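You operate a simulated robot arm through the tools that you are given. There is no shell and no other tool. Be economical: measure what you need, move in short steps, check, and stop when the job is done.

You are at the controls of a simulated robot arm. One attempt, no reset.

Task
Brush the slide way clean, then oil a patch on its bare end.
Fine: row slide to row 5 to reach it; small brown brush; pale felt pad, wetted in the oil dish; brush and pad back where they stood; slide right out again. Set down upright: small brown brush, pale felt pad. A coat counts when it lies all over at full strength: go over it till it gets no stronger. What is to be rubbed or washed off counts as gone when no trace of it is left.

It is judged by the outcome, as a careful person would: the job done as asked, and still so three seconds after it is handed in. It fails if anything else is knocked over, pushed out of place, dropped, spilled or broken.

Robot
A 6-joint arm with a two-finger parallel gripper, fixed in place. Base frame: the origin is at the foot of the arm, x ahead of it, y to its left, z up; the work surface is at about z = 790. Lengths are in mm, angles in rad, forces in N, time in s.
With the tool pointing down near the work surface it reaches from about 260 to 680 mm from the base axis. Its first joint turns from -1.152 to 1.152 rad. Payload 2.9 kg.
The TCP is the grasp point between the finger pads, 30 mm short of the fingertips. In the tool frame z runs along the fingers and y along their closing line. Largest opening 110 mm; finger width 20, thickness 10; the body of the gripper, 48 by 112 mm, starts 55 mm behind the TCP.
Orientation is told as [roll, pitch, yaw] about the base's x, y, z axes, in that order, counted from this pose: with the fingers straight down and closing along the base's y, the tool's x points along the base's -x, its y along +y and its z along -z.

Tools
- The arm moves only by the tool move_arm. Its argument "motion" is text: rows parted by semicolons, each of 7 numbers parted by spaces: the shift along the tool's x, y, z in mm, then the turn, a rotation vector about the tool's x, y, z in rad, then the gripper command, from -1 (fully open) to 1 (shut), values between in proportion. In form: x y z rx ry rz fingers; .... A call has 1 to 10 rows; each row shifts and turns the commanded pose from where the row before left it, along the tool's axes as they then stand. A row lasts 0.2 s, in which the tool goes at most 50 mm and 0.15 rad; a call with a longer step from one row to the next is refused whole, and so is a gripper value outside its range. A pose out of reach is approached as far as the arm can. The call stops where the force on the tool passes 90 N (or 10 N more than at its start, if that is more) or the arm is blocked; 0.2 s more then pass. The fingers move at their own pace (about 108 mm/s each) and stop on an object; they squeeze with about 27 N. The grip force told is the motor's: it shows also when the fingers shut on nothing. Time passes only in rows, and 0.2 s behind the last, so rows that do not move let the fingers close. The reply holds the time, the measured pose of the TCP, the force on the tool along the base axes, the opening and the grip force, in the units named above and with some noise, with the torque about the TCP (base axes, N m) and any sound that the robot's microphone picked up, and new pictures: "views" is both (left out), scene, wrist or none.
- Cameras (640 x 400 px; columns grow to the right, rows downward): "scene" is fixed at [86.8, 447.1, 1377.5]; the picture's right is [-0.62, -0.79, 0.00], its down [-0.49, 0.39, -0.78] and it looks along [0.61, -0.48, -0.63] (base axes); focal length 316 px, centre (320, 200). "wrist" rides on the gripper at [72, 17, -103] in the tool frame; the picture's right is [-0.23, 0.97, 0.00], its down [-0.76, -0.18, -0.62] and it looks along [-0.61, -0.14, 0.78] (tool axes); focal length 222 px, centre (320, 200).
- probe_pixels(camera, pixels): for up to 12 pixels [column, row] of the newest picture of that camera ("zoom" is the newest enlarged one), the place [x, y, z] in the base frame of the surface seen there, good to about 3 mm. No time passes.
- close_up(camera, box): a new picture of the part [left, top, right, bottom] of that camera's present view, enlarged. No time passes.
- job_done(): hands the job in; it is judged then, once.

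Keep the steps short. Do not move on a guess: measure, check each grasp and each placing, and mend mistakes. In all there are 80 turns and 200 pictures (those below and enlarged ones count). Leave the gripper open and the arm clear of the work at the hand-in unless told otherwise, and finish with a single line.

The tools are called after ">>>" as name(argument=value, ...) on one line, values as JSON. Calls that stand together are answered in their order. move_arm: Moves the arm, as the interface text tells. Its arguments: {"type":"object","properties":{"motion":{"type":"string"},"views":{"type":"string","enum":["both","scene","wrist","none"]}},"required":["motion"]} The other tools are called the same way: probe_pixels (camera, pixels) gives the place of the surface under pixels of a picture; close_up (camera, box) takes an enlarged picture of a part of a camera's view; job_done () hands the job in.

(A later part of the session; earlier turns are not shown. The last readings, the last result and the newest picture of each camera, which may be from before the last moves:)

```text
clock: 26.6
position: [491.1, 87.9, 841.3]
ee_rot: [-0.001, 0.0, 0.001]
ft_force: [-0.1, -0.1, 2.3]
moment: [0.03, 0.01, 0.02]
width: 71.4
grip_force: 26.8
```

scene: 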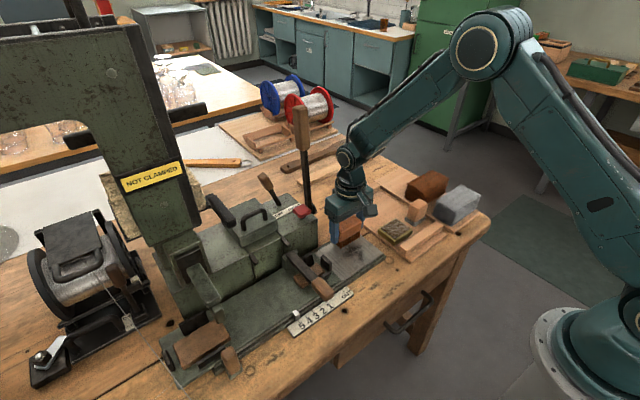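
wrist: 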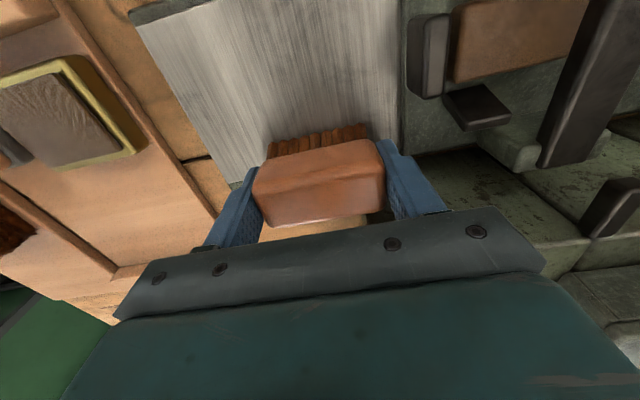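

Contact regained. Press 0.5 mm more and stroke.

>>> move_arm(motion="0 0 0.5 0 0 0 1;19 0 0 0 0 0 1;19 0 0 0 0 0 1;19 0 0 0 0 0 1;19 0 0 0 0 0 1;0 -12 0 0 0 0 1;-19 0 0 0 0 0 1;-19 0 0 0 0 0 1;-19 0 0 0 0 0 1;-21 0 0 0 0 0 1", views="none")

>>> move_arm(motion="0 -12 0 0 0 0 1;19 0 0 0 0 0 1;19 0 0 0 0 0 1;19 0 0 0 0 0 1;21 0 0 0 0 0 1;0 -12 0 0 0 0 1;-19 0 0 0 0 0 1;-19 0 0 0 0 0 1;-19 0 0 0 0 0 1;-19 0 0 0 0 0 1", views="none")

>>> move_arm(motion="0 -10 0 0 0 0 1;19 0 0 0 0 0 1;19 0 0 0 0 0 1;19 0 0 0 0 0 1;21 0 0 0 0 0 1;0 0 -10 0 0 0 1;0 0 -40 0 0 0 1;0 -30 -30 0 0 0 1;0 -40 0 0 0 0 1;0 0 0 0 0 0 1")

>>> close_up(camera="scene", box=[310, 200, 410, 280])

```text
clock: 28.8
position: [494.1, 73.9, 840.3]
ee_rot: [0.0, 0.002, 0.0]
ft_force: [-0.6, 0.3, 2.6]
moment: [-0.06, 0.04, -0.02]
width: 71.4
grip_force: 27.4
```

```text
clock: 31.0
position: [490.7, 51.1, 840.8]
ee_rot: [-0.002, 0.0, 0.001]
ft_force: [-0.8, -0.6, -1.3]
moment: [0.03, 0.05, 0.01]
width: 71.4
grip_force: 27.1
```

```text
clock: 33.2
position: [411.9, -27.6, 920.6]
ee_rot: [-0.001, 0.001, -0.001]
ft_force: [-0.3, -0.3, -0.6]
moment: [-0.01, -0.01, -0.01]
width: 71.5
grip_force: 27.0
```

scene: 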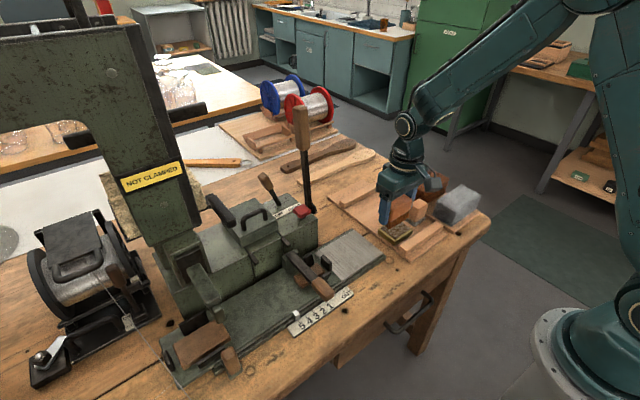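
wrist: 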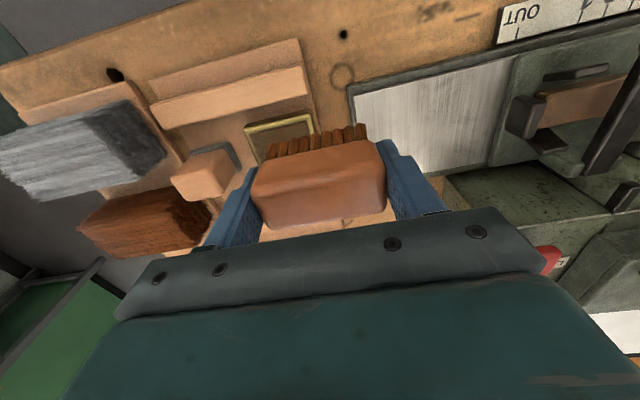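

```text
5.00 times, centred on (360, 240) of scene
```

zoom: 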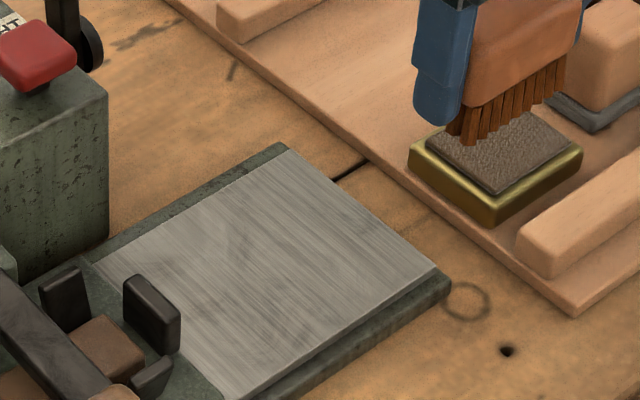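

>>> close_up(camera="wrist", box=[340, 40, 520, 180])

>>> close_up(camera="scene", box=[325, 225, 405, 285])

```text
2.86 times, centred on (430, 110) of wrist
```

zoom: 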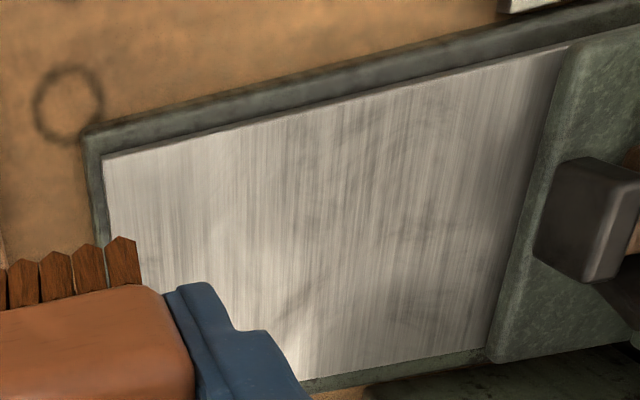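

```text
6.67 times, centred on (365, 255) of scene
```

zoom: 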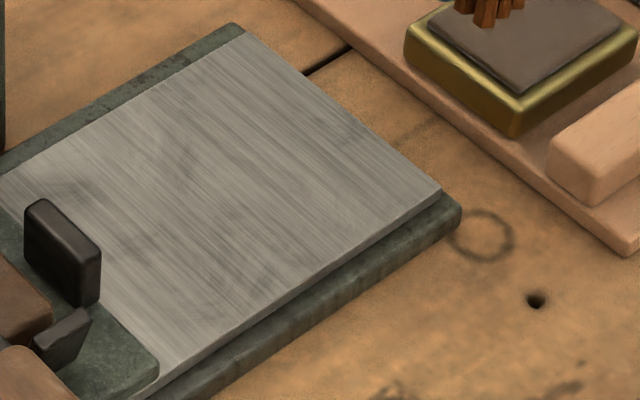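

Way is clean. Bring the brush back above its place.

>>> move_arm(motion="-28 -14 0 0 0 0 1;-28 -14 0 0 0 0 1;-28 -14 0 0 0 0 1;-30 -14 0 0 0 0 1;0 -14 0 0 0 0 1;0 0 40 0 0 0 1;0 0 35 0 0 0 1;0 0 7 0 0 0 1;0 0 0 0 0 0 1")

>>> close_up(camera="scene", box=[350, 180, 450, 250])

```text
clock: 35.2
position: [527.5, -99.2, 837.5]
ee_rot: [0.001, -0.001, 0.0]
ft_force: [-0.2, -0.2, -1.4]
moment: [-0.01, 0.0, -0.01]
width: 71.5
grip_force: 26.5
```

scene: 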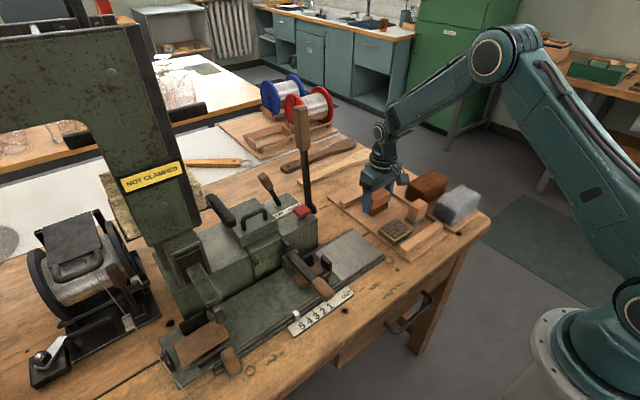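
wrist: 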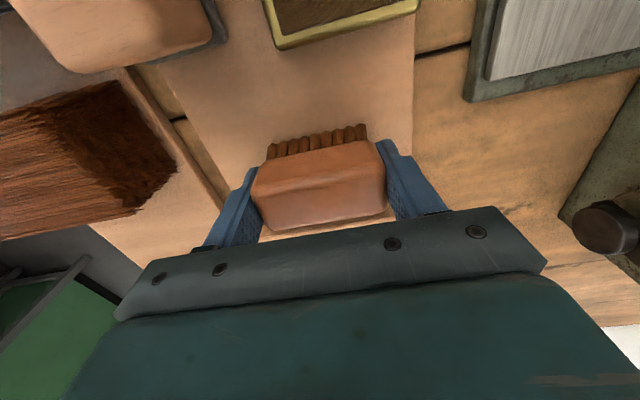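

```text
5.71 times, centred on (400, 215) of scene
```

zoom: 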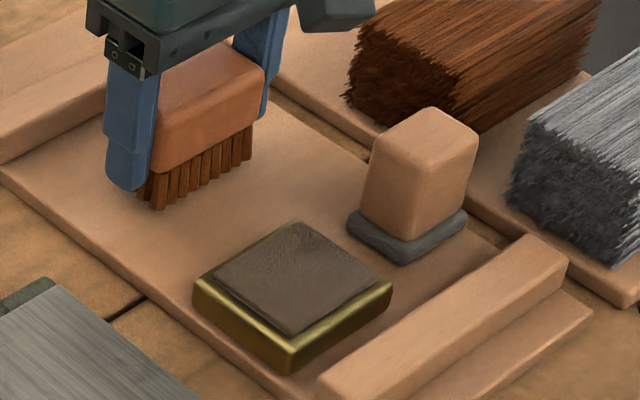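

Lower gently in 1 mm steps to touch.

>>> move_arm(motion="0 0 2 0 0 0 1;0 0 1 0 0 0 1;0 0 1 0 0 0 1;0 0 0 0 0 0 1", views="none")

>>> move_arm(motion="0 0 1 0 0 0 1;0 0 0 0 0 0 1", views="none")

>>> move_arm(motion="0 0 0.7 0 0 0 1;0 0 0 0 0 0 1", views="scene")

```text
clock: 36.2
position: [527.3, -98.5, 835.6]
ee_rot: [0.0, -0.001, 0.001]
ft_force: [0.6, -0.3, 0.0]
moment: [0.02, 0.0, 0.0]
width: 71.2
grip_force: 26.7
```

```text
clock: 36.8
position: [526.8, -99.4, 833.2]
ee_rot: [0.0, 0.0, -0.001]
ft_force: [-0.5, -0.1, 0.2]
moment: [0.01, -0.01, -0.04]
width: 71.8
grip_force: 27.5
```

```text
clock: 37.4
position: [526.8, -97.8, 833.4]
ee_rot: [0.002, -0.001, 0.001]
ft_force: [-0.1, 0.3, -0.7]
moment: [0.0, 0.01, 0.0]
width: 71.4
grip_force: 27.6
```

scene: 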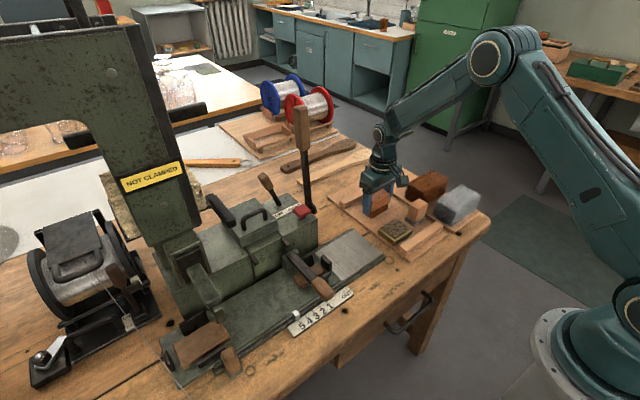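

Still no contact; continue in small steps.

>>> move_arm(motion="0 0 0.8 0 0 0 1;0 0 0 0 0 0 1", views="none")

>>> move_arm(motion="0 0 0.8 0 0 0 1;0 0 0 0 0 0 1", views="none")

>>> close_up(camera="scene", box=[350, 180, 410, 225])

```text
clock: 38.0
position: [527.0, -96.4, 832.8]
ee_rot: [0.001, -0.001, 0.0]
ft_force: [-0.1, 0.2, -0.4]
moment: [0.02, 0.02, 0.02]
width: 71.2
grip_force: 27.2
```

```text
clock: 38.6
position: [527.0, -99.0, 831.4]
ee_rot: [0.001, 0.0, 0.0]
ft_force: [0.5, 0.7, -0.6]
moment: [0.01, 0.02, 0.02]
width: 71.5
grip_force: 27.5
```

```text
8.89 times, centred on (380, 202) of scene
```

zoom: 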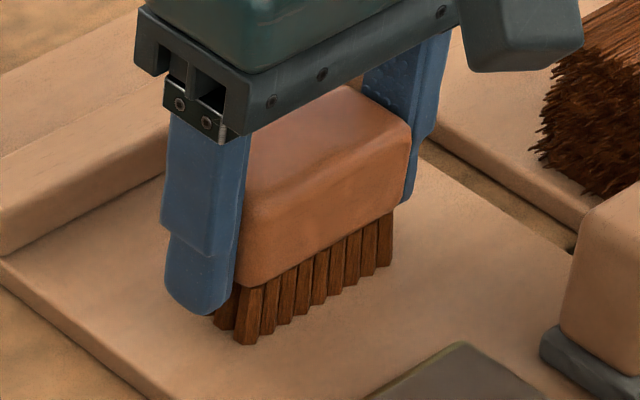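

>>> move_arm(motion="0 0 0.8 0 0 0 1;0 0 0 0 0 0 1", views="none")

>>> move_arm(motion="0 0 0.8 0 0 0 1;0 0 0 0 0 0 1", views="none")

```text
clock: 39.2
position: [526.1, -97.7, 831.3]
ee_rot: [-0.001, -0.001, 0.0]
ft_force: [-5.4, -0.7, 15.7]
moment: [0.03, 0.35, -0.02]
width: 71.7
grip_force: 26.7
```

```text
clock: 39.8
position: [527.7, -98.7, 830.5]
ee_rot: [-0.002, -0.002, -0.001]
ft_force: [-7.3, -3.5, 26.2]
moment: [-0.07, 0.14, -0.07]
width: 71.7
grip_force: 26.8
```

Touched down. Ease up 1.2 mm to unload, open, and rise.

>>> move_arm(motion="0 0 -1.2 0 0 0 1;0 0 0 0 0 0 0.1;0 0 0 0 0 0 -0.5;0 0 0 0 0 0 -1;0 0 0 0 0 0 -1;0 0 -30 0 0 0 -1;0 0 -40 0 0 0 -1;25 0 -25 0 0 0 -1;25 0 0 0 0 0 -1;0 0 0 0 0 0 -1")

>>> close_up(camera="scene", box=[350, 180, 450, 250])

```text
clock: 42.0
position: [477.4, -99.3, 927.6]
ee_rot: [0.001, -0.001, -0.001]
ft_force: [-0.9, -0.3, 0.1]
moment: [0.01, 0.0, -0.01]
width: 110.0
grip_force: 0.0
```

scene: 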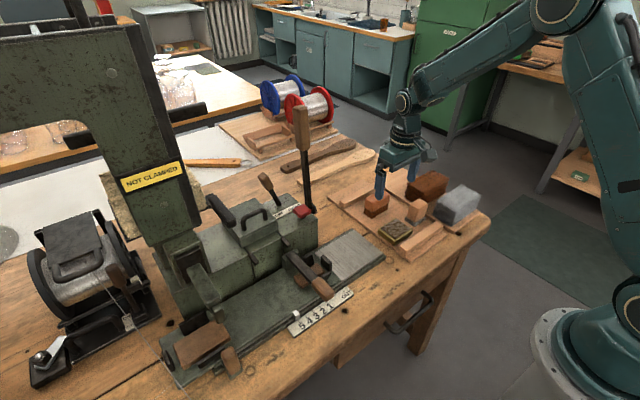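
wrist: 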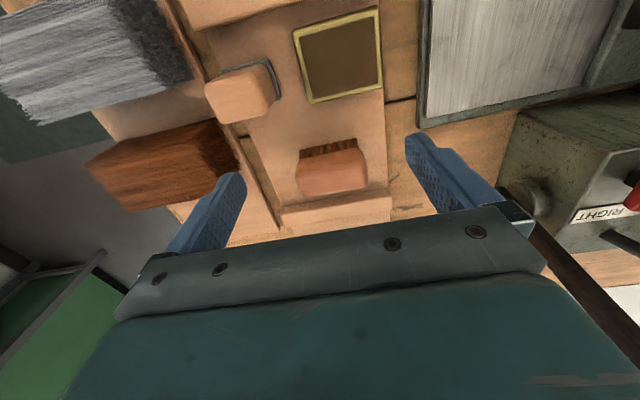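

```text
5.71 times, centred on (400, 215) of scene
```

zoom: 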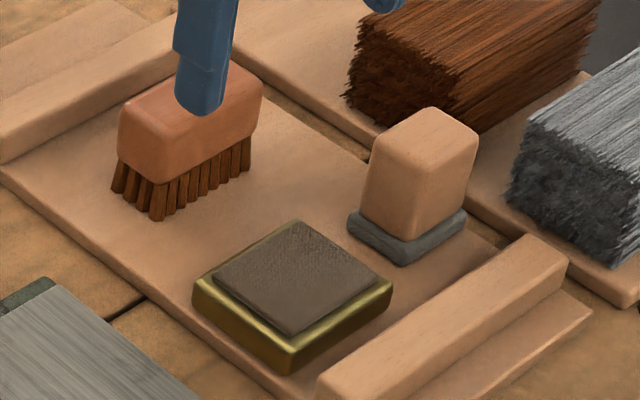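

Brush stands where it was. Now go above the pad (centre ≈(434,−152)) with a 60 mm opening.

>>> move_arm(motion="14 -17 0 0 0 0 -0.09;14 -18 0 0 0 0 -0.09;15 -18 0 0 0 0 -0.09;0 0 27 0 0 0 -0.09;0 0 0 0 0 0 -0.09")

>>> close_up(camera="wrist", box=[200, 60, 440, 220])

```text
clock: 43.2
position: [434.7, -150.6, 897.8]
ee_rot: [0.001, 0.0, 0.0]
ft_force: [-0.3, -0.3, -0.2]
moment: [0.01, -0.03, 0.0]
width: 60.0
grip_force: 0.2
```

scene: 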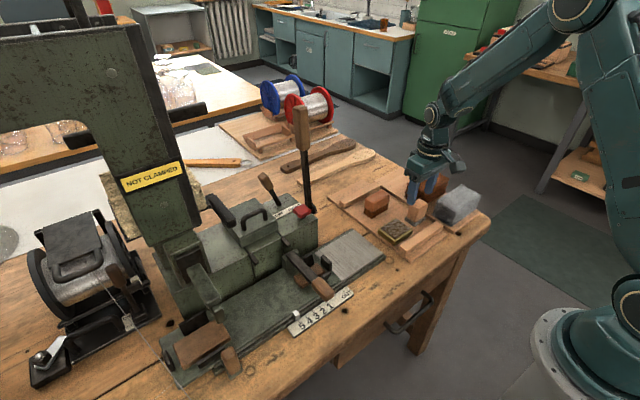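
wrist: 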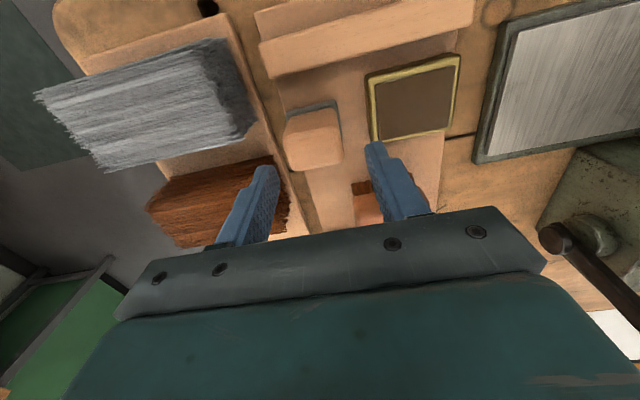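

```text
2.50 times, centred on (320, 140) of wrist
```

zoom: 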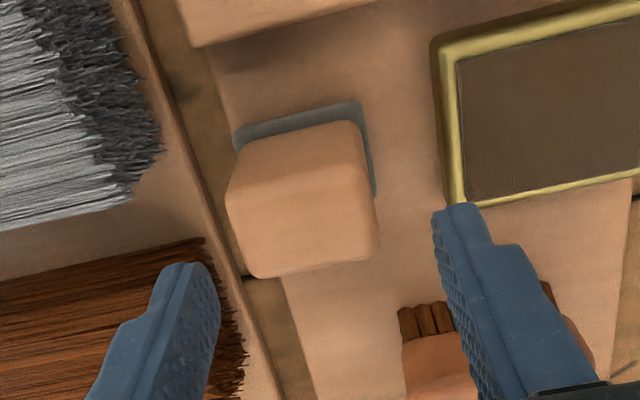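

>>> probe_pixels(camera="zoom", pixels=[[235, 180], [350, 130], [372, 240], [250, 270], [305, 200], [158, 150], [130, 95], [205, 245], [240, 320], [448, 200], [225, 330]])

```text
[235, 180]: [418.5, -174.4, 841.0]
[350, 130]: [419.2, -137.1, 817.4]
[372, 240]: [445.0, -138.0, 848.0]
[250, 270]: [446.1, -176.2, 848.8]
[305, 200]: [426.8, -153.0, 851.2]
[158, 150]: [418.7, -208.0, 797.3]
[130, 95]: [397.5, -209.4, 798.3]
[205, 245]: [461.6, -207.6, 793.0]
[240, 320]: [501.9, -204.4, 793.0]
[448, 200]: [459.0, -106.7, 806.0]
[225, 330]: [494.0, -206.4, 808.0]
```

Pad centre ≈(433,−155). Shift 3 mm and descend.

>>> move_arm(motion="0 -3 20 0 0 0 -0.09;0 0 22 0 0 0 -0.09;0 0 18 0 0 0 -0.09;0 0 0 0 0 0 -0.09", views="both")

>>> close_up(camera="scene", box=[380, 180, 470, 240])

```text
clock: 44.2
position: [434.6, -155.5, 837.3]
ee_rot: [-0.001, 0.001, 0.0]
ft_force: [-1.0, -0.5, -0.3]
moment: [-0.01, 0.01, 0.01]
width: 59.9
grip_force: 0.0
```

scene: 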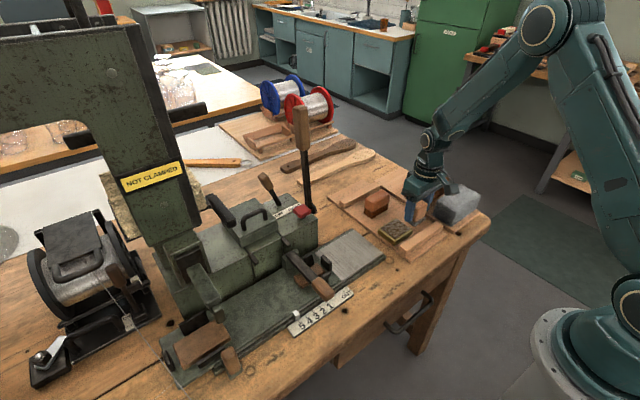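
wrist: 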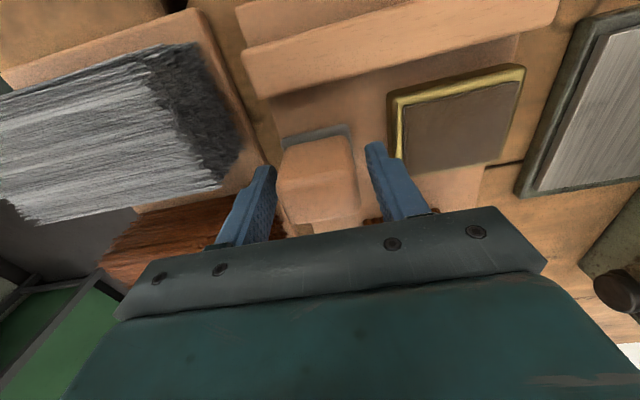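

```text
6.67 times, centred on (425, 210) of scene
```

zoom: 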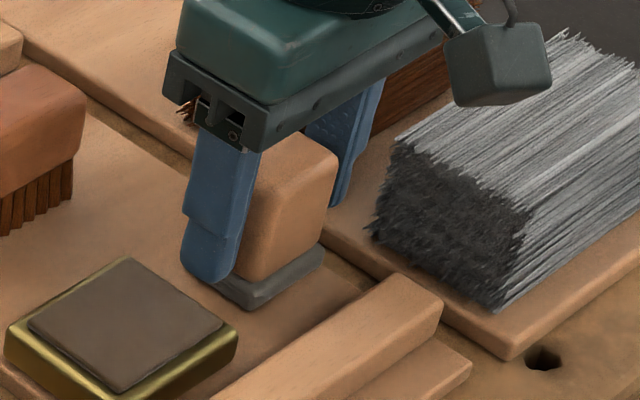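

>>> move_arm(motion="0 0 0 0 0 0 1;0 0 0 0 0 0 1;0 0 0 0 0 0 1", views="none")

>>> move_arm(motion="0 0 -15 0 0 0 1;0 0 -25 0 0 0 1;0 0 -20 0 0 0 1;0 28 0 0 0 0 1;0 28 0 0 0 0 1;0 28 0 0 0 0 1;0 0 0 0 0 0 1")

>>> close_up(camera="scene", box=[360, 170, 450, 250])

```text
clock: 45.0
position: [432.9, -155.0, 837.3]
ee_rot: [0.0, 0.0, 0.002]
ft_force: [0.5, -0.2, 0.5]
moment: [-0.01, -0.02, 0.03]
width: 43.3
grip_force: 26.9
```

```text
clock: 46.6
position: [432.9, -70.5, 899.8]
ee_rot: [0.0, 0.001, 0.0]
ft_force: [-0.9, 0.6, -0.3]
moment: [0.0, 0.0, 0.01]
width: 43.3
grip_force: 26.9
```

scene: 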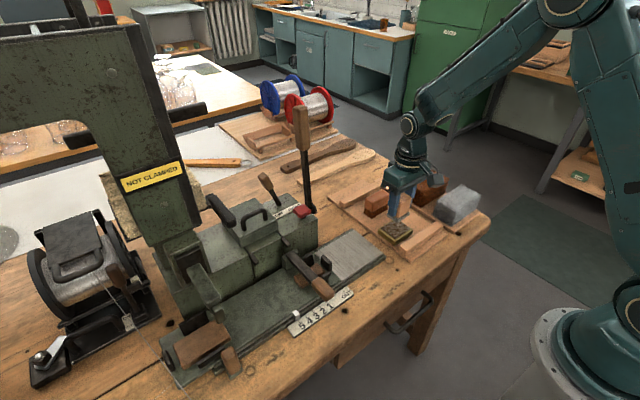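
wrist: 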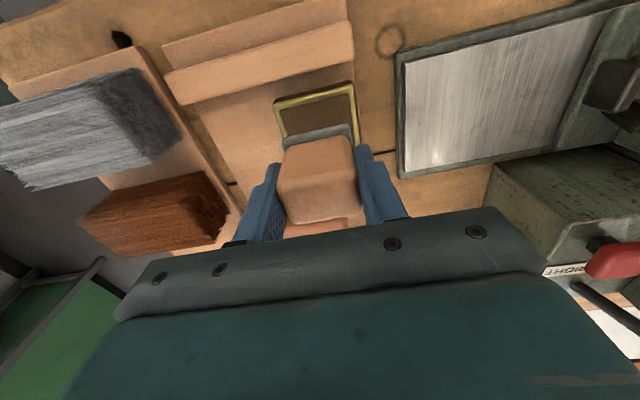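

```text
5.00 times, centred on (405, 210) of scene
```

zoom: 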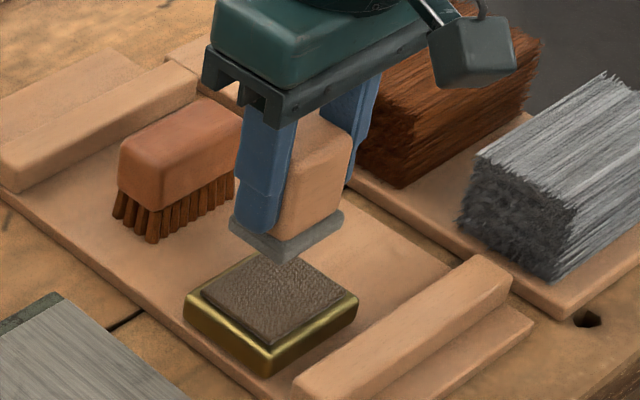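

Pad is above the dish centre. Lower onto the dish gently.

>>> move_arm(motion="1 0 20 0 0 0 1;0 0 14 0 0 0 1;0 0 2 0 0 0 1;0 0 0 0 0 0 1", views="none")

>>> move_arm(motion="0 0 1 0 0 0 1;0 0 0 0 0 0 1", views="none")

>>> move_arm(motion="0 0 1 0 0 0 1;0 0 0 0 0 0 1", views="none")

>>> move_arm(motion="0 0 1 0 0 0 1;0 0 0 0 0 0 1", views="wrist")

```text
clock: 47.6
position: [431.9, -71.6, 864.7]
ee_rot: [0.001, 0.0, 0.0]
ft_force: [0.5, 0.1, -0.6]
moment: [0.02, 0.02, 0.03]
width: 43.0
grip_force: 26.5
```

```text
clock: 48.2
position: [432.8, -72.2, 862.5]
ee_rot: [0.0, 0.001, 0.001]
ft_force: [0.5, -0.2, -0.5]
moment: [0.01, -0.01, 0.03]
width: 43.1
grip_force: 26.9
```

```text
clock: 48.8
position: [433.9, -70.7, 861.5]
ee_rot: [0.001, 0.0, 0.002]
ft_force: [1.0, 0.0, -0.8]
moment: [-0.01, -0.01, 0.0]
width: 43.3
grip_force: 27.1
```

```text
clock: 49.4
position: [433.4, -69.7, 860.1]
ee_rot: [0.0, -0.002, 0.001]
ft_force: [0.0, -0.6, 0.3]
moment: [0.01, 0.0, 0.03]
width: 43.4
grip_force: 27.2
```

wrist: 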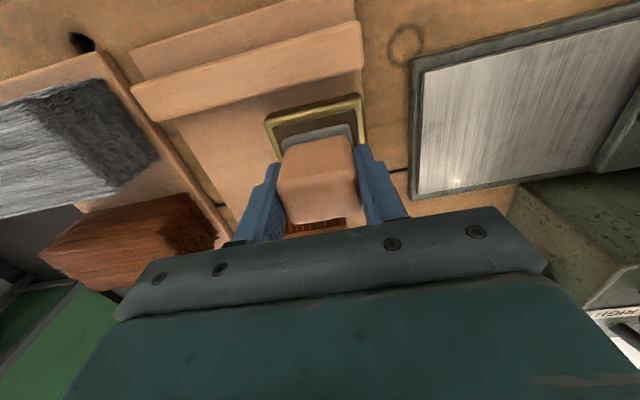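

>>> move_arm(motion="0 0 0.8 0 0 0 1;0 0 0 0 0 0 1", views="none")

>>> move_arm(motion="0 0 0.8 0 0 0 1;0 0 0 0 0 0 1", views="none")

```text
clock: 50.0
position: [432.8, -71.0, 860.5]
ee_rot: [0.0, 0.0, 0.002]
ft_force: [0.0, -0.4, -0.5]
moment: [0.01, -0.02, -0.04]
width: 43.4
grip_force: 27.4
```

```text
clock: 50.6
position: [433.7, -72.3, 859.9]
ee_rot: [-0.001, -0.002, 0.0]
ft_force: [-2.4, -1.8, 9.3]
moment: [-0.03, 0.17, 0.0]
width: 43.4
grip_force: 26.7
```

Contact 9 N. Hold about a second, then lift.

>>> move_arm(motion="0 0 0.3 0 0 0 1;0 0 0 0 0 0 1;0 0 0 0 0 0 1;0 0 0 0 0 0 1;0 0 0 0 0 0 1;0 0 0 0 0 0 1;0 0 -15 0 0 0 1;0 0 -20 0 0 0 1;0 0 0 0 0 0 1", views="scene")

>>> close_up(camera="scene", box=[360, 170, 450, 250])

```text
clock: 52.6
position: [432.9, -71.5, 890.6]
ee_rot: [0.0, 0.001, 0.0]
ft_force: [-0.2, -0.2, -0.4]
moment: [0.01, 0.03, -0.01]
width: 43.3
grip_force: 27.1
```

scene: 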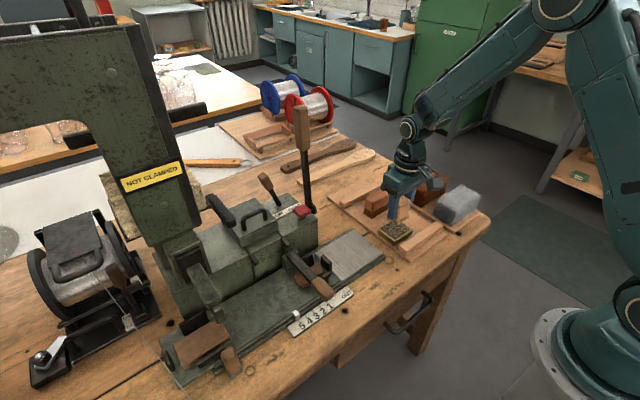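

```text
5.00 times, centred on (405, 210) of scene
```

zoom: 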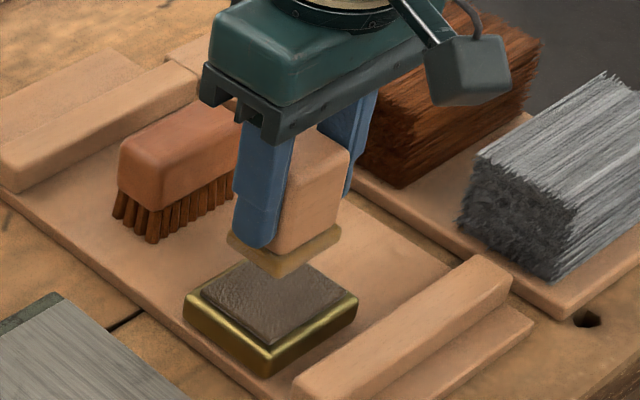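

The felt is wet now. Carry it to the way's end, just above the surface at (452,40).

>>> move_arm(motion="-6 37 0 0 0 0 1;-6 37 0 0 0 0 1;-7 38 0 0 0 0 1;0 0 30 0 0 0 1;0 0 10 0 0 0 1;0 0 0 0 0 0 1", views="none")

>>> move_arm(motion="0 0 1.5 0 0 0 1;0 0 0 0 0 0 1", views="none")

>>> move_arm(motion="0 0 1 0 0 0 1;0 0 0 0 0 0 1", views="scene")

```text
clock: 54.0
position: [448.8, 39.4, 851.7]
ee_rot: [-0.001, 0.001, 0.001]
ft_force: [0.0, -0.5, 0.4]
moment: [0.01, -0.02, 0.01]
width: 43.5
grip_force: 27.5
```

```text
clock: 54.6
position: [449.9, 41.8, 849.8]
ee_rot: [0.0, 0.0, 0.001]
ft_force: [0.3, 0.0, -0.9]
moment: [-0.01, 0.01, -0.01]
width: 43.2
grip_force: 26.9
```

```text
clock: 55.2
position: [450.7, 40.5, 849.3]
ee_rot: [0.0, 0.0, 0.002]
ft_force: [0.3, -0.8, -0.7]
moment: [-0.02, 0.0, 0.03]
width: 43.4
grip_force: 27.0
```

scene: 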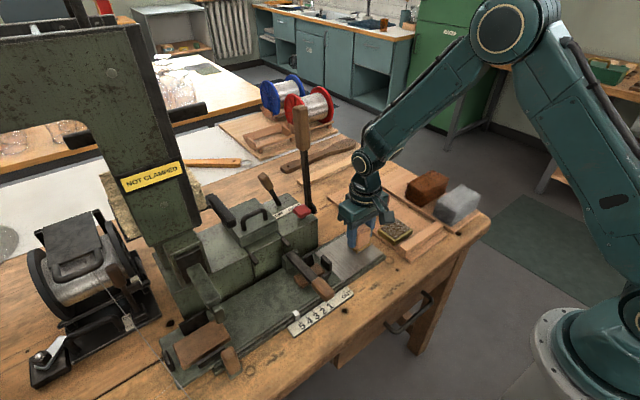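

>>> move_arm(motion="0 0 1 0 0 0 1;0 0 0 0 0 0 1", views="none")

>>> move_arm(motion="0 0 0.8 0 0 0 1;0 0 0 0 0 0 1", views="none")

>>> move_arm(motion="0 0 0.8 0 0 0 1;0 0 0 0 0 0 1", views="none")

```text
clock: 55.8
position: [451.1, 40.6, 847.8]
ee_rot: [0.0, 0.0, 0.0]
ft_force: [1.1, 0.3, 0.8]
moment: [0.03, 0.04, 0.0]
width: 43.4
grip_force: 26.8
```

```text
clock: 56.4
position: [450.4, 41.4, 848.5]
ee_rot: [0.0, 0.0, 0.001]
ft_force: [-0.6, 0.2, -0.1]
moment: [-0.02, -0.01, 0.0]
width: 43.4
grip_force: 27.0
```

```text
clock: 57.0
position: [450.2, 40.9, 846.8]
ee_rot: [0.002, 0.001, 0.0]
ft_force: [-0.4, 0.9, -0.1]
moment: [0.02, -0.04, 0.01]
width: 43.5
grip_force: 27.0
```

>>> move_arm(motion="0 0 0.8 0 0 0 1;0 0 0 0 0 0 1", views="none")

>>> move_arm(motion="0 0 0.6 0 0 0 1;0 0 0 0 0 0 1", views="none")

```text
clock: 57.6
position: [451.1, 42.5, 847.1]
ee_rot: [-0.001, 0.002, -0.001]
ft_force: [0.0, -0.7, 0.3]
moment: [0.01, 0.0, 0.0]
width: 43.3
grip_force: 26.6
```

```text
clock: 58.2
position: [451.5, 42.2, 846.1]
ee_rot: [0.0, 0.001, -0.001]
ft_force: [0.1, -1.2, -0.4]
moment: [-0.01, -0.01, 0.0]
width: 43.4
grip_force: 27.2
```

>>> move_arm(motion="0 0 0.7 0 0 0 1;0 0 0 0 0 0 1", views="none")

>>> move_arm(motion="0 0 0.6 0 0 0 1;0 0 0 0 0 0 1", views="none")

```text
clock: 58.8
position: [451.4, 40.7, 847.0]
ee_rot: [0.001, -0.003, -0.001]
ft_force: [-0.3, -0.2, 12.5]
moment: [-0.04, 0.04, 0.01]
width: 43.2
grip_force: 27.1
```

```text
clock: 59.4
position: [450.5, 41.8, 845.6]
ee_rot: [0.001, -0.003, 0.001]
ft_force: [-2.4, 3.7, 24.6]
moment: [0.05, 0.1, 0.04]
width: 43.2
grip_force: 27.0
```

Contact. Ease 0.5 mm and rub to and fro over x.

>>> move_arm(motion="0 0 -0.5 0 0 0 1;12 0 0 0 0 0 1;13 0 0 0 0 0 1;-13 0 0 0 0 0 1;-12 0 0 0 0 0 1;-13 0 0 0 0 0 1;-12 0 0 0 0 0 1;12 0 0 0 0 0 1;13 0 0 0 0 0 1;0 0 0 0 0 0 1", views="wrist")

>>> close_up(camera="wrist", box=[200, 60, 460, 220])

>>> close_up(camera="scene", box=[310, 210, 410, 290])

```text
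clock: 61.6
position: [451.9, 41.6, 846.5]
ee_rot: [0.0, 0.0, 0.0]
ft_force: [-0.2, 0.5, 0.0]
moment: [0.01, 0.0, 0.05]
width: 43.1
grip_force: 26.7
```

wrist: 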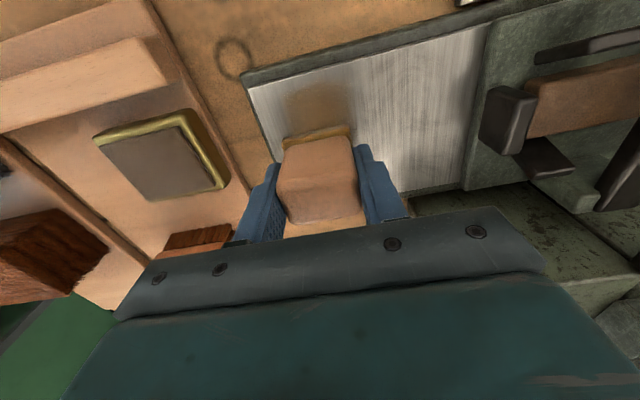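

```text
2.46 times, centred on (330, 140) of wrist
```

zoom: 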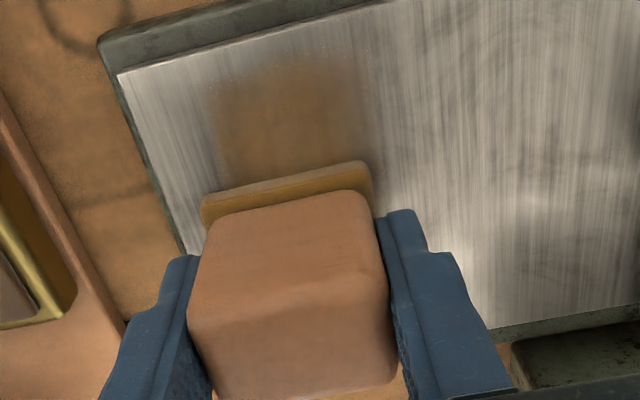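

```text
5.00 times, centred on (360, 250) of scene
```

zoom: 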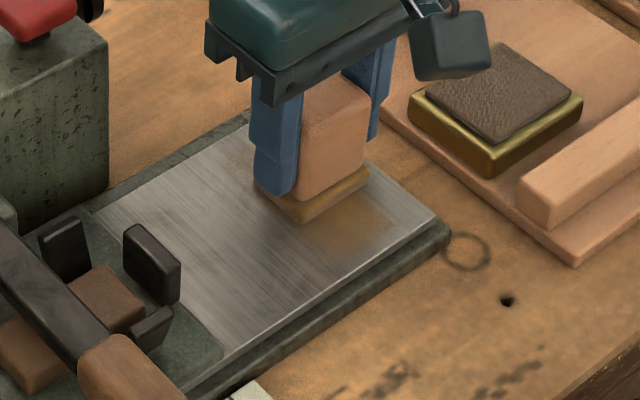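

Amber oil shows. I press 0.7 mm and continue in overlapping lanes.

>>> move_arm(motion="0 0 0.7 0 0 0 1;15 0 0 0 0 0 1;15 0 0 0 0 0 1;0 10 0 0 0 0 1;-15 0 0 0 0 0 1;-15 0 0 0 0 0 1;-15 0 0 0 0 0 1;-15 0 0 0 0 0 1;0 10 0 0 0 0 1;0 0 0 0 0 0 1", views="none")

>>> move_arm(motion="15 0 0.3 0 0 0 1;15 0 0 0 0 0 1;15 0 0 0 0 0 1;15 0 0 0 0 0 1;0 10 0 0 0 0 1;-15 0 0 0 0 0 1;-15 0 0 0 0 0 1;-15 0 0 0 0 0 1;-15 0 0 0 0 0 1;0 0 0 0 0 0 1", views="wrist")

>>> close_up(camera="wrist", box=[150, 0, 460, 200])

```text
clock: 63.8
position: [480.6, 60.2, 846.0]
ee_rot: [-0.001, 0.001, 0.0]
ft_force: [0.1, 0.1, -0.7]
moment: [-0.03, 0.0, 0.03]
width: 43.1
grip_force: 27.1
```

```text
clock: 66.0
position: [480.7, 70.6, 844.0]
ee_rot: [0.0, 0.001, 0.0]
ft_force: [-3.3, 1.7, 9.3]
moment: [0.05, 0.02, 0.01]
width: 43.2
grip_force: 27.1
```

wrist: 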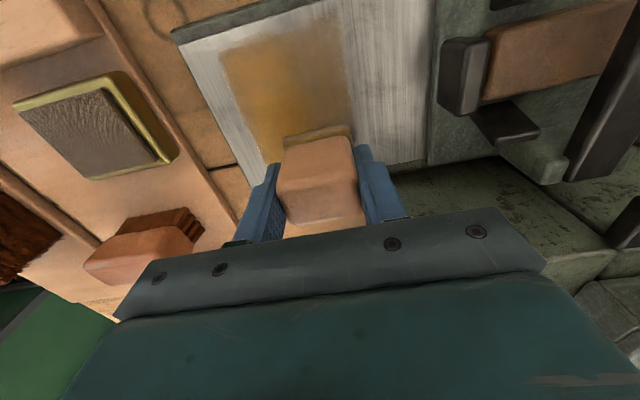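

```text
2.00 times, centred on (305, 100) of wrist
```

zoom: 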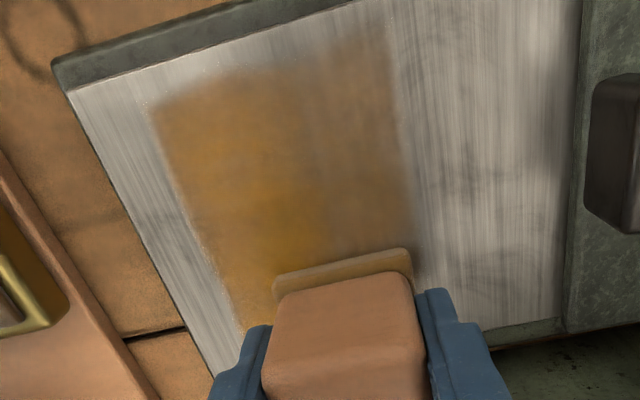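

Coating builds up. Continue lanes over the end, pressing lightly.

>>> move_arm(motion="-4 15 0 0 0 0 1;16 0 0 0 0 0 1;16 0 0 0 0 0 1;16 0 0 0 0 0 1;16 0 0 0 0 0 1;0 -12 0.2 0 0 0 1;-16 0 0 0 0 0 1;-16 0 0 0 0 0 1;-16 0 0 0 0 0 1;-16 0 0 0 0 0 1", views="none")

>>> move_arm(motion="0 -12 0.2 0 0 0 1;16 0 0 0 0 0 1;16 0 0 0 0 0 1;16 0 0 0 0 0 1;16 0 0 0 0 0 1;0 -12 0.2 0 0 0 1;-16 0 0 0 0 0 1;-16 0 0 0 0 0 1;-16 0 0 0 0 0 1;-16 0 0 0 0 0 1", views="none")

>>> move_arm(motion="0 -14 0.2 0 0 0 1;16 0 0 0 0 0 1;16 0 0 0 0 0 1;16 0 0 0 0 0 1;16 0 0 0 0 0 1;0 0 -20 0 0 0 1;0 -30 -25 0 0 0 1;0 -30 0 0 0 0 1;0 -42 0 0 0 0 1;0 0 0 0 0 0 1")

>>> close_up(camera="scene", box=[320, 210, 420, 290])

>>> close_up(camera="wrist", box=[350, 0, 600, 180])

```text
clock: 68.2
position: [485.9, 75.1, 845.1]
ee_rot: [-0.001, -0.001, -0.001]
ft_force: [-0.4, 0.0, -1.4]
moment: [0.01, 0.0, -0.03]
width: 43.7
grip_force: 27.2
```

```text
clock: 70.4
position: [485.7, 49.9, 845.1]
ee_rot: [-0.001, 0.0, -0.002]
ft_force: [-0.4, -0.3, -0.9]
moment: [0.01, 0.01, 0.0]
width: 43.0
grip_force: 26.9
```

```text
clock: 72.6
position: [419.7, -63.3, 885.0]
ee_rot: [-0.001, 0.0, 0.0]
ft_force: [-0.2, 1.2, -0.6]
moment: [0.01, 0.01, -0.02]
width: 43.2
grip_force: 27.4
```

scene: 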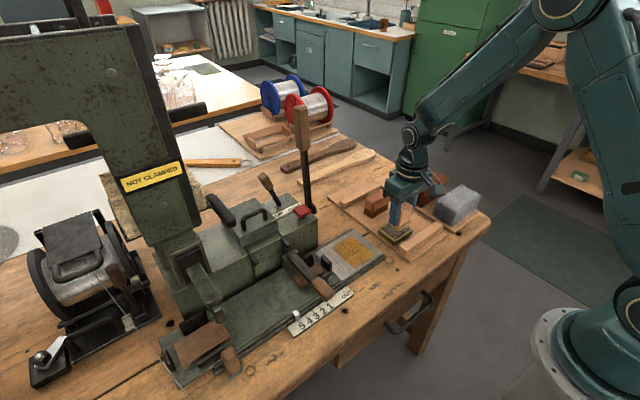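
wrist: 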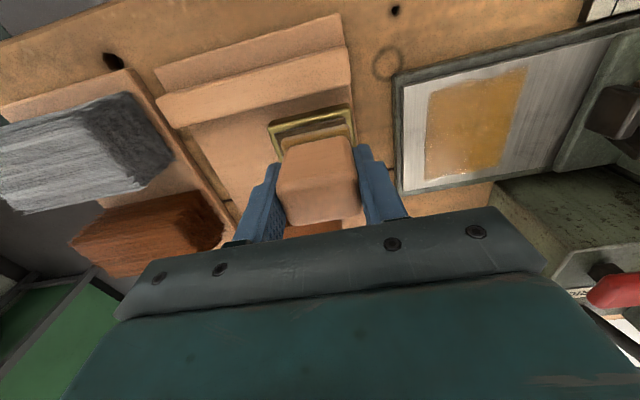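

```text
5.00 times, centred on (370, 250) of scene
```

zoom: 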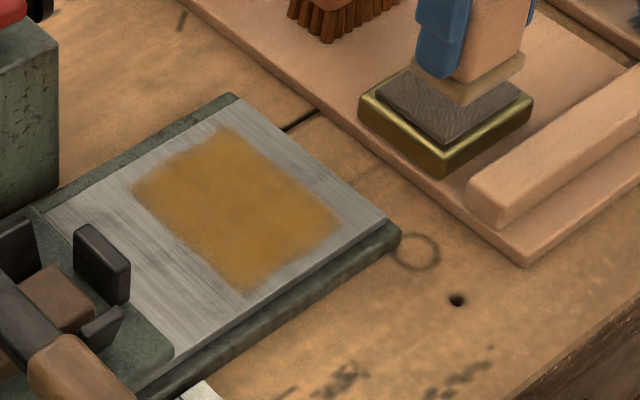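

```text
2.22 times, centred on (475, 90) of wrist
```

zoom: 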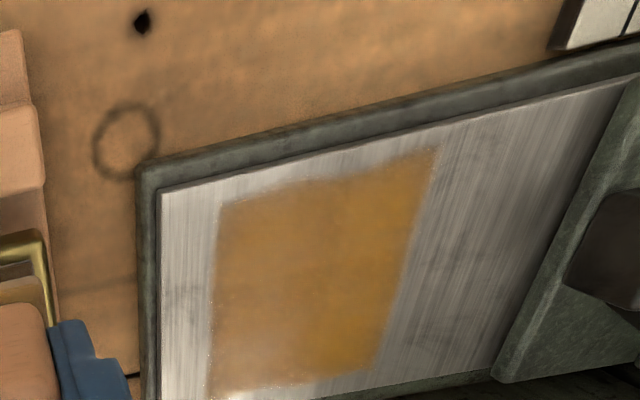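

>>> probe_pixels(camera="zoom", pixels=[[218, 205], [212, 390], [437, 150], [375, 365], [215, 300], [405, 260], [325, 180], [300, 382], [160, 300]])

```text
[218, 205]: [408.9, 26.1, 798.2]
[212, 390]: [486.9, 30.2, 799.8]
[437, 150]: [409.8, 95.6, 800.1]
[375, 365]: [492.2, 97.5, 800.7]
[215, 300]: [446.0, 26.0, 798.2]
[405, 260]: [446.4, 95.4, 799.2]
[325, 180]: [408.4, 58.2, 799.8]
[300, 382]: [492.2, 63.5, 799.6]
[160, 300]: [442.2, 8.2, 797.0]
```

Patch spans x 408–490, y 26–96, slightly paler in places. Re-wet the pad in the dish.

>>> move_arm(motion="-13 -8 0 0 0 0 1;0 0 15 0 0 0 1;0 0 9 0 0 0 1;0 0 1 0 0 0 1;0 0 0 0 0 0 1", views="none")

>>> move_arm(motion="0 0 0.8 0 0 0 1;0 0 0 0 0 0 1", views="none")

>>> move_arm(motion="0 0 0.8 0 0 0 1;0 0 0 0 0 0 1", views="none")

>>> move_arm(motion="0 0 0.8 0 0 0 1;0 0 0 0 0 0 1", views="none")

```text
clock: 73.8
position: [434.0, -71.7, 863.5]
ee_rot: [0.0, -0.001, -0.002]
ft_force: [0.7, -0.2, -0.5]
moment: [-0.01, -0.01, 0.0]
width: 43.4
grip_force: 27.3
```

```text
clock: 74.4
position: [433.6, -73.0, 863.2]
ee_rot: [-0.001, -0.001, 0.002]
ft_force: [-0.7, 0.1, -0.4]
moment: [0.0, 0.01, -0.01]
width: 43.1
grip_force: 26.7
```

```text
clock: 75.0
position: [433.0, -73.7, 863.0]
ee_rot: [0.002, 0.001, -0.002]
ft_force: [-0.7, 0.1, 0.1]
moment: [-0.02, 0.0, -0.01]
width: 43.2
grip_force: 26.3
```

```text
clock: 75.6
position: [434.7, -73.6, 861.5]
ee_rot: [0.0, -0.001, 0.0]
ft_force: [-0.2, 0.5, 0.9]
moment: [0.03, 0.02, 0.01]
width: 43.5
grip_force: 27.3
```

>>> move_arm(motion="0 0 1 0 0 0 1;0 0 0.8 0 0 0 1;0 0 0 0 0 0 1", views="none")

>>> move_arm(motion="0 0 0.8 0 0 0 1;0 0 0 0 0 0 1", views="none")

>>> move_arm(motion="0 0 0.8 0 0 0 1;0 0 0 0 0 0 1", views="none")

```text
clock: 76.4
position: [434.7, -73.0, 859.2]
ee_rot: [0.002, -0.001, 0.0]
ft_force: [-0.5, 0.0, 0.3]
moment: [-0.02, 0.0, 0.01]
width: 43.3
grip_force: 26.6
```

```text
clock: 77.0
position: [435.7, -72.8, 858.8]
ee_rot: [0.001, -0.001, 0.0]
ft_force: [-0.9, 0.5, -1.6]
moment: [-0.02, -0.01, -0.01]
width: 43.3
grip_force: 26.7
```

```text
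clock: 77.6
position: [434.9, -73.6, 858.0]
ee_rot: [0.0, -0.001, 0.001]
ft_force: [-1.6, 0.7, 4.5]
moment: [0.02, 0.0, 0.0]
width: 43.2
grip_force: 27.4
```

Contact. Hold, lift, and return over the patch corner.

>>> move_arm(motion="0 0 0.3 0 0 0 1;0 0 0 0 0 0 1;0 0 0 0 0 0 1;0 0 0 0 0 0 1;0 0 0 0 0 0 1;0 0 -25 0 0 0 1;4 37 0 0 0 0 1;4 37 0 0 0 0 1;4 36 0 0 0 0 1;0 0 25 0 0 0 1", views="none")

>>> move_arm(motion="0 0 9 0 0 0 1;0 0 3 0 0 0 1;0 0 0.6 0 0 0 1;0 0 0 0 0 0 1", views="none")

```text
clock: 79.8
position: [422.1, 35.8, 856.4]
ee_rot: [0.001, 0.001, -0.002]
ft_force: [-0.1, 0.0, -1.0]
moment: [-0.01, 0.0, -0.02]
width: 43.1
grip_force: 27.0
```

```text
clock: 80.8
position: [422.5, 37.3, 845.6]
ee_rot: [0.001, 0.0, 0.0]
ft_force: [-5.5, 0.9, 15.9]
moment: [-0.03, 0.09, 0.03]
width: 43.6
grip_force: 27.0
```

Good contact, 16 N. Work all lanes.

>>> move_arm(motion="-16 0 0 0 0 0 1;-16 0 0 0 0 0 1;-16 0 0 0 0 0 1;-16 0 0 0 0 0 1;0 12 0.2 0 0 0 1;16 0 0 0 0 0 1;16 0 0 0 0 0 1;16 0 0 0 0 0 1;16 0 0 0 0 0 1;0 12 0.2 0 0 0 1", views="none")

>>> move_arm(motion="-16 0 0.2 0 0 0 1;-16 0 0 0 0 0 1;-16 0 0 0 0 0 1;-16 0 0 0 0 0 1;0 12 0.2 0 0 0 1;16 0 0 0 0 0 1;16 0 0 0 0 0 1;16 0 0 0 0 0 1;16 0 0 0 0 0 1;0 12 0.2 0 0 0 1", views="none")

>>> move_arm(motion="-16 0 0.2 0 0 0 1;-16 0 0 0 0 0 1;-16 0 0 0 0 0 1;-16 0 0 0 0 0 1;0 0 0 0 0 0 1", views="wrist")

>>> close_up(camera="wrist", box=[100, 0, 420, 200])

```text
clock: 83.0
position: [421.7, 60.4, 845.1]
ee_rot: [0.0, -0.002, 0.0]
ft_force: [0.8, -3.3, 9.7]
moment: [-0.11, -0.04, 0.04]
width: 43.4
grip_force: 26.8
```

```text
clock: 85.2
position: [421.4, 82.6, 844.9]
ee_rot: [0.001, -0.001, 0.0]
ft_force: [0.1, 0.6, -0.7]
moment: [0.04, 0.01, 0.0]
width: 43.7
grip_force: 26.8
```

```text
clock: 86.4
position: [487.3, 83.3, 845.3]
ee_rot: [-0.001, -0.003, -0.001]
ft_force: [-7.2, 1.3, 20.3]
moment: [-0.01, 0.25, 0.0]
width: 43.3
grip_force: 26.9
```

wrist: 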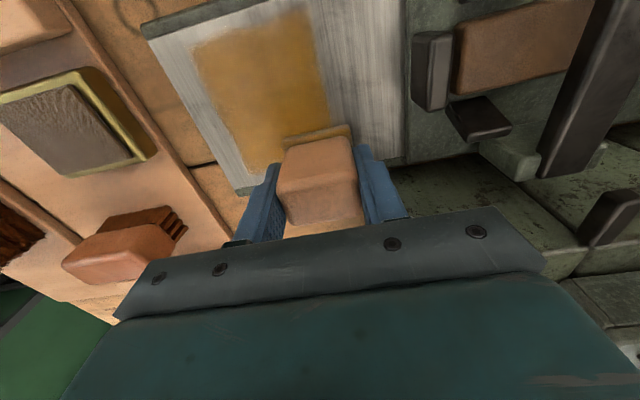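

```text
2.00 times, centred on (260, 100) of wrist
```

zoom: 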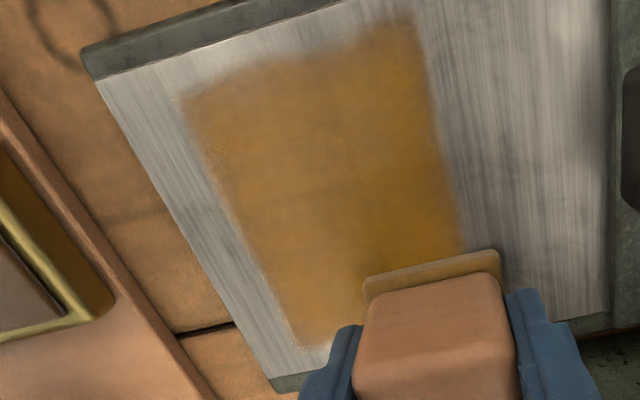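

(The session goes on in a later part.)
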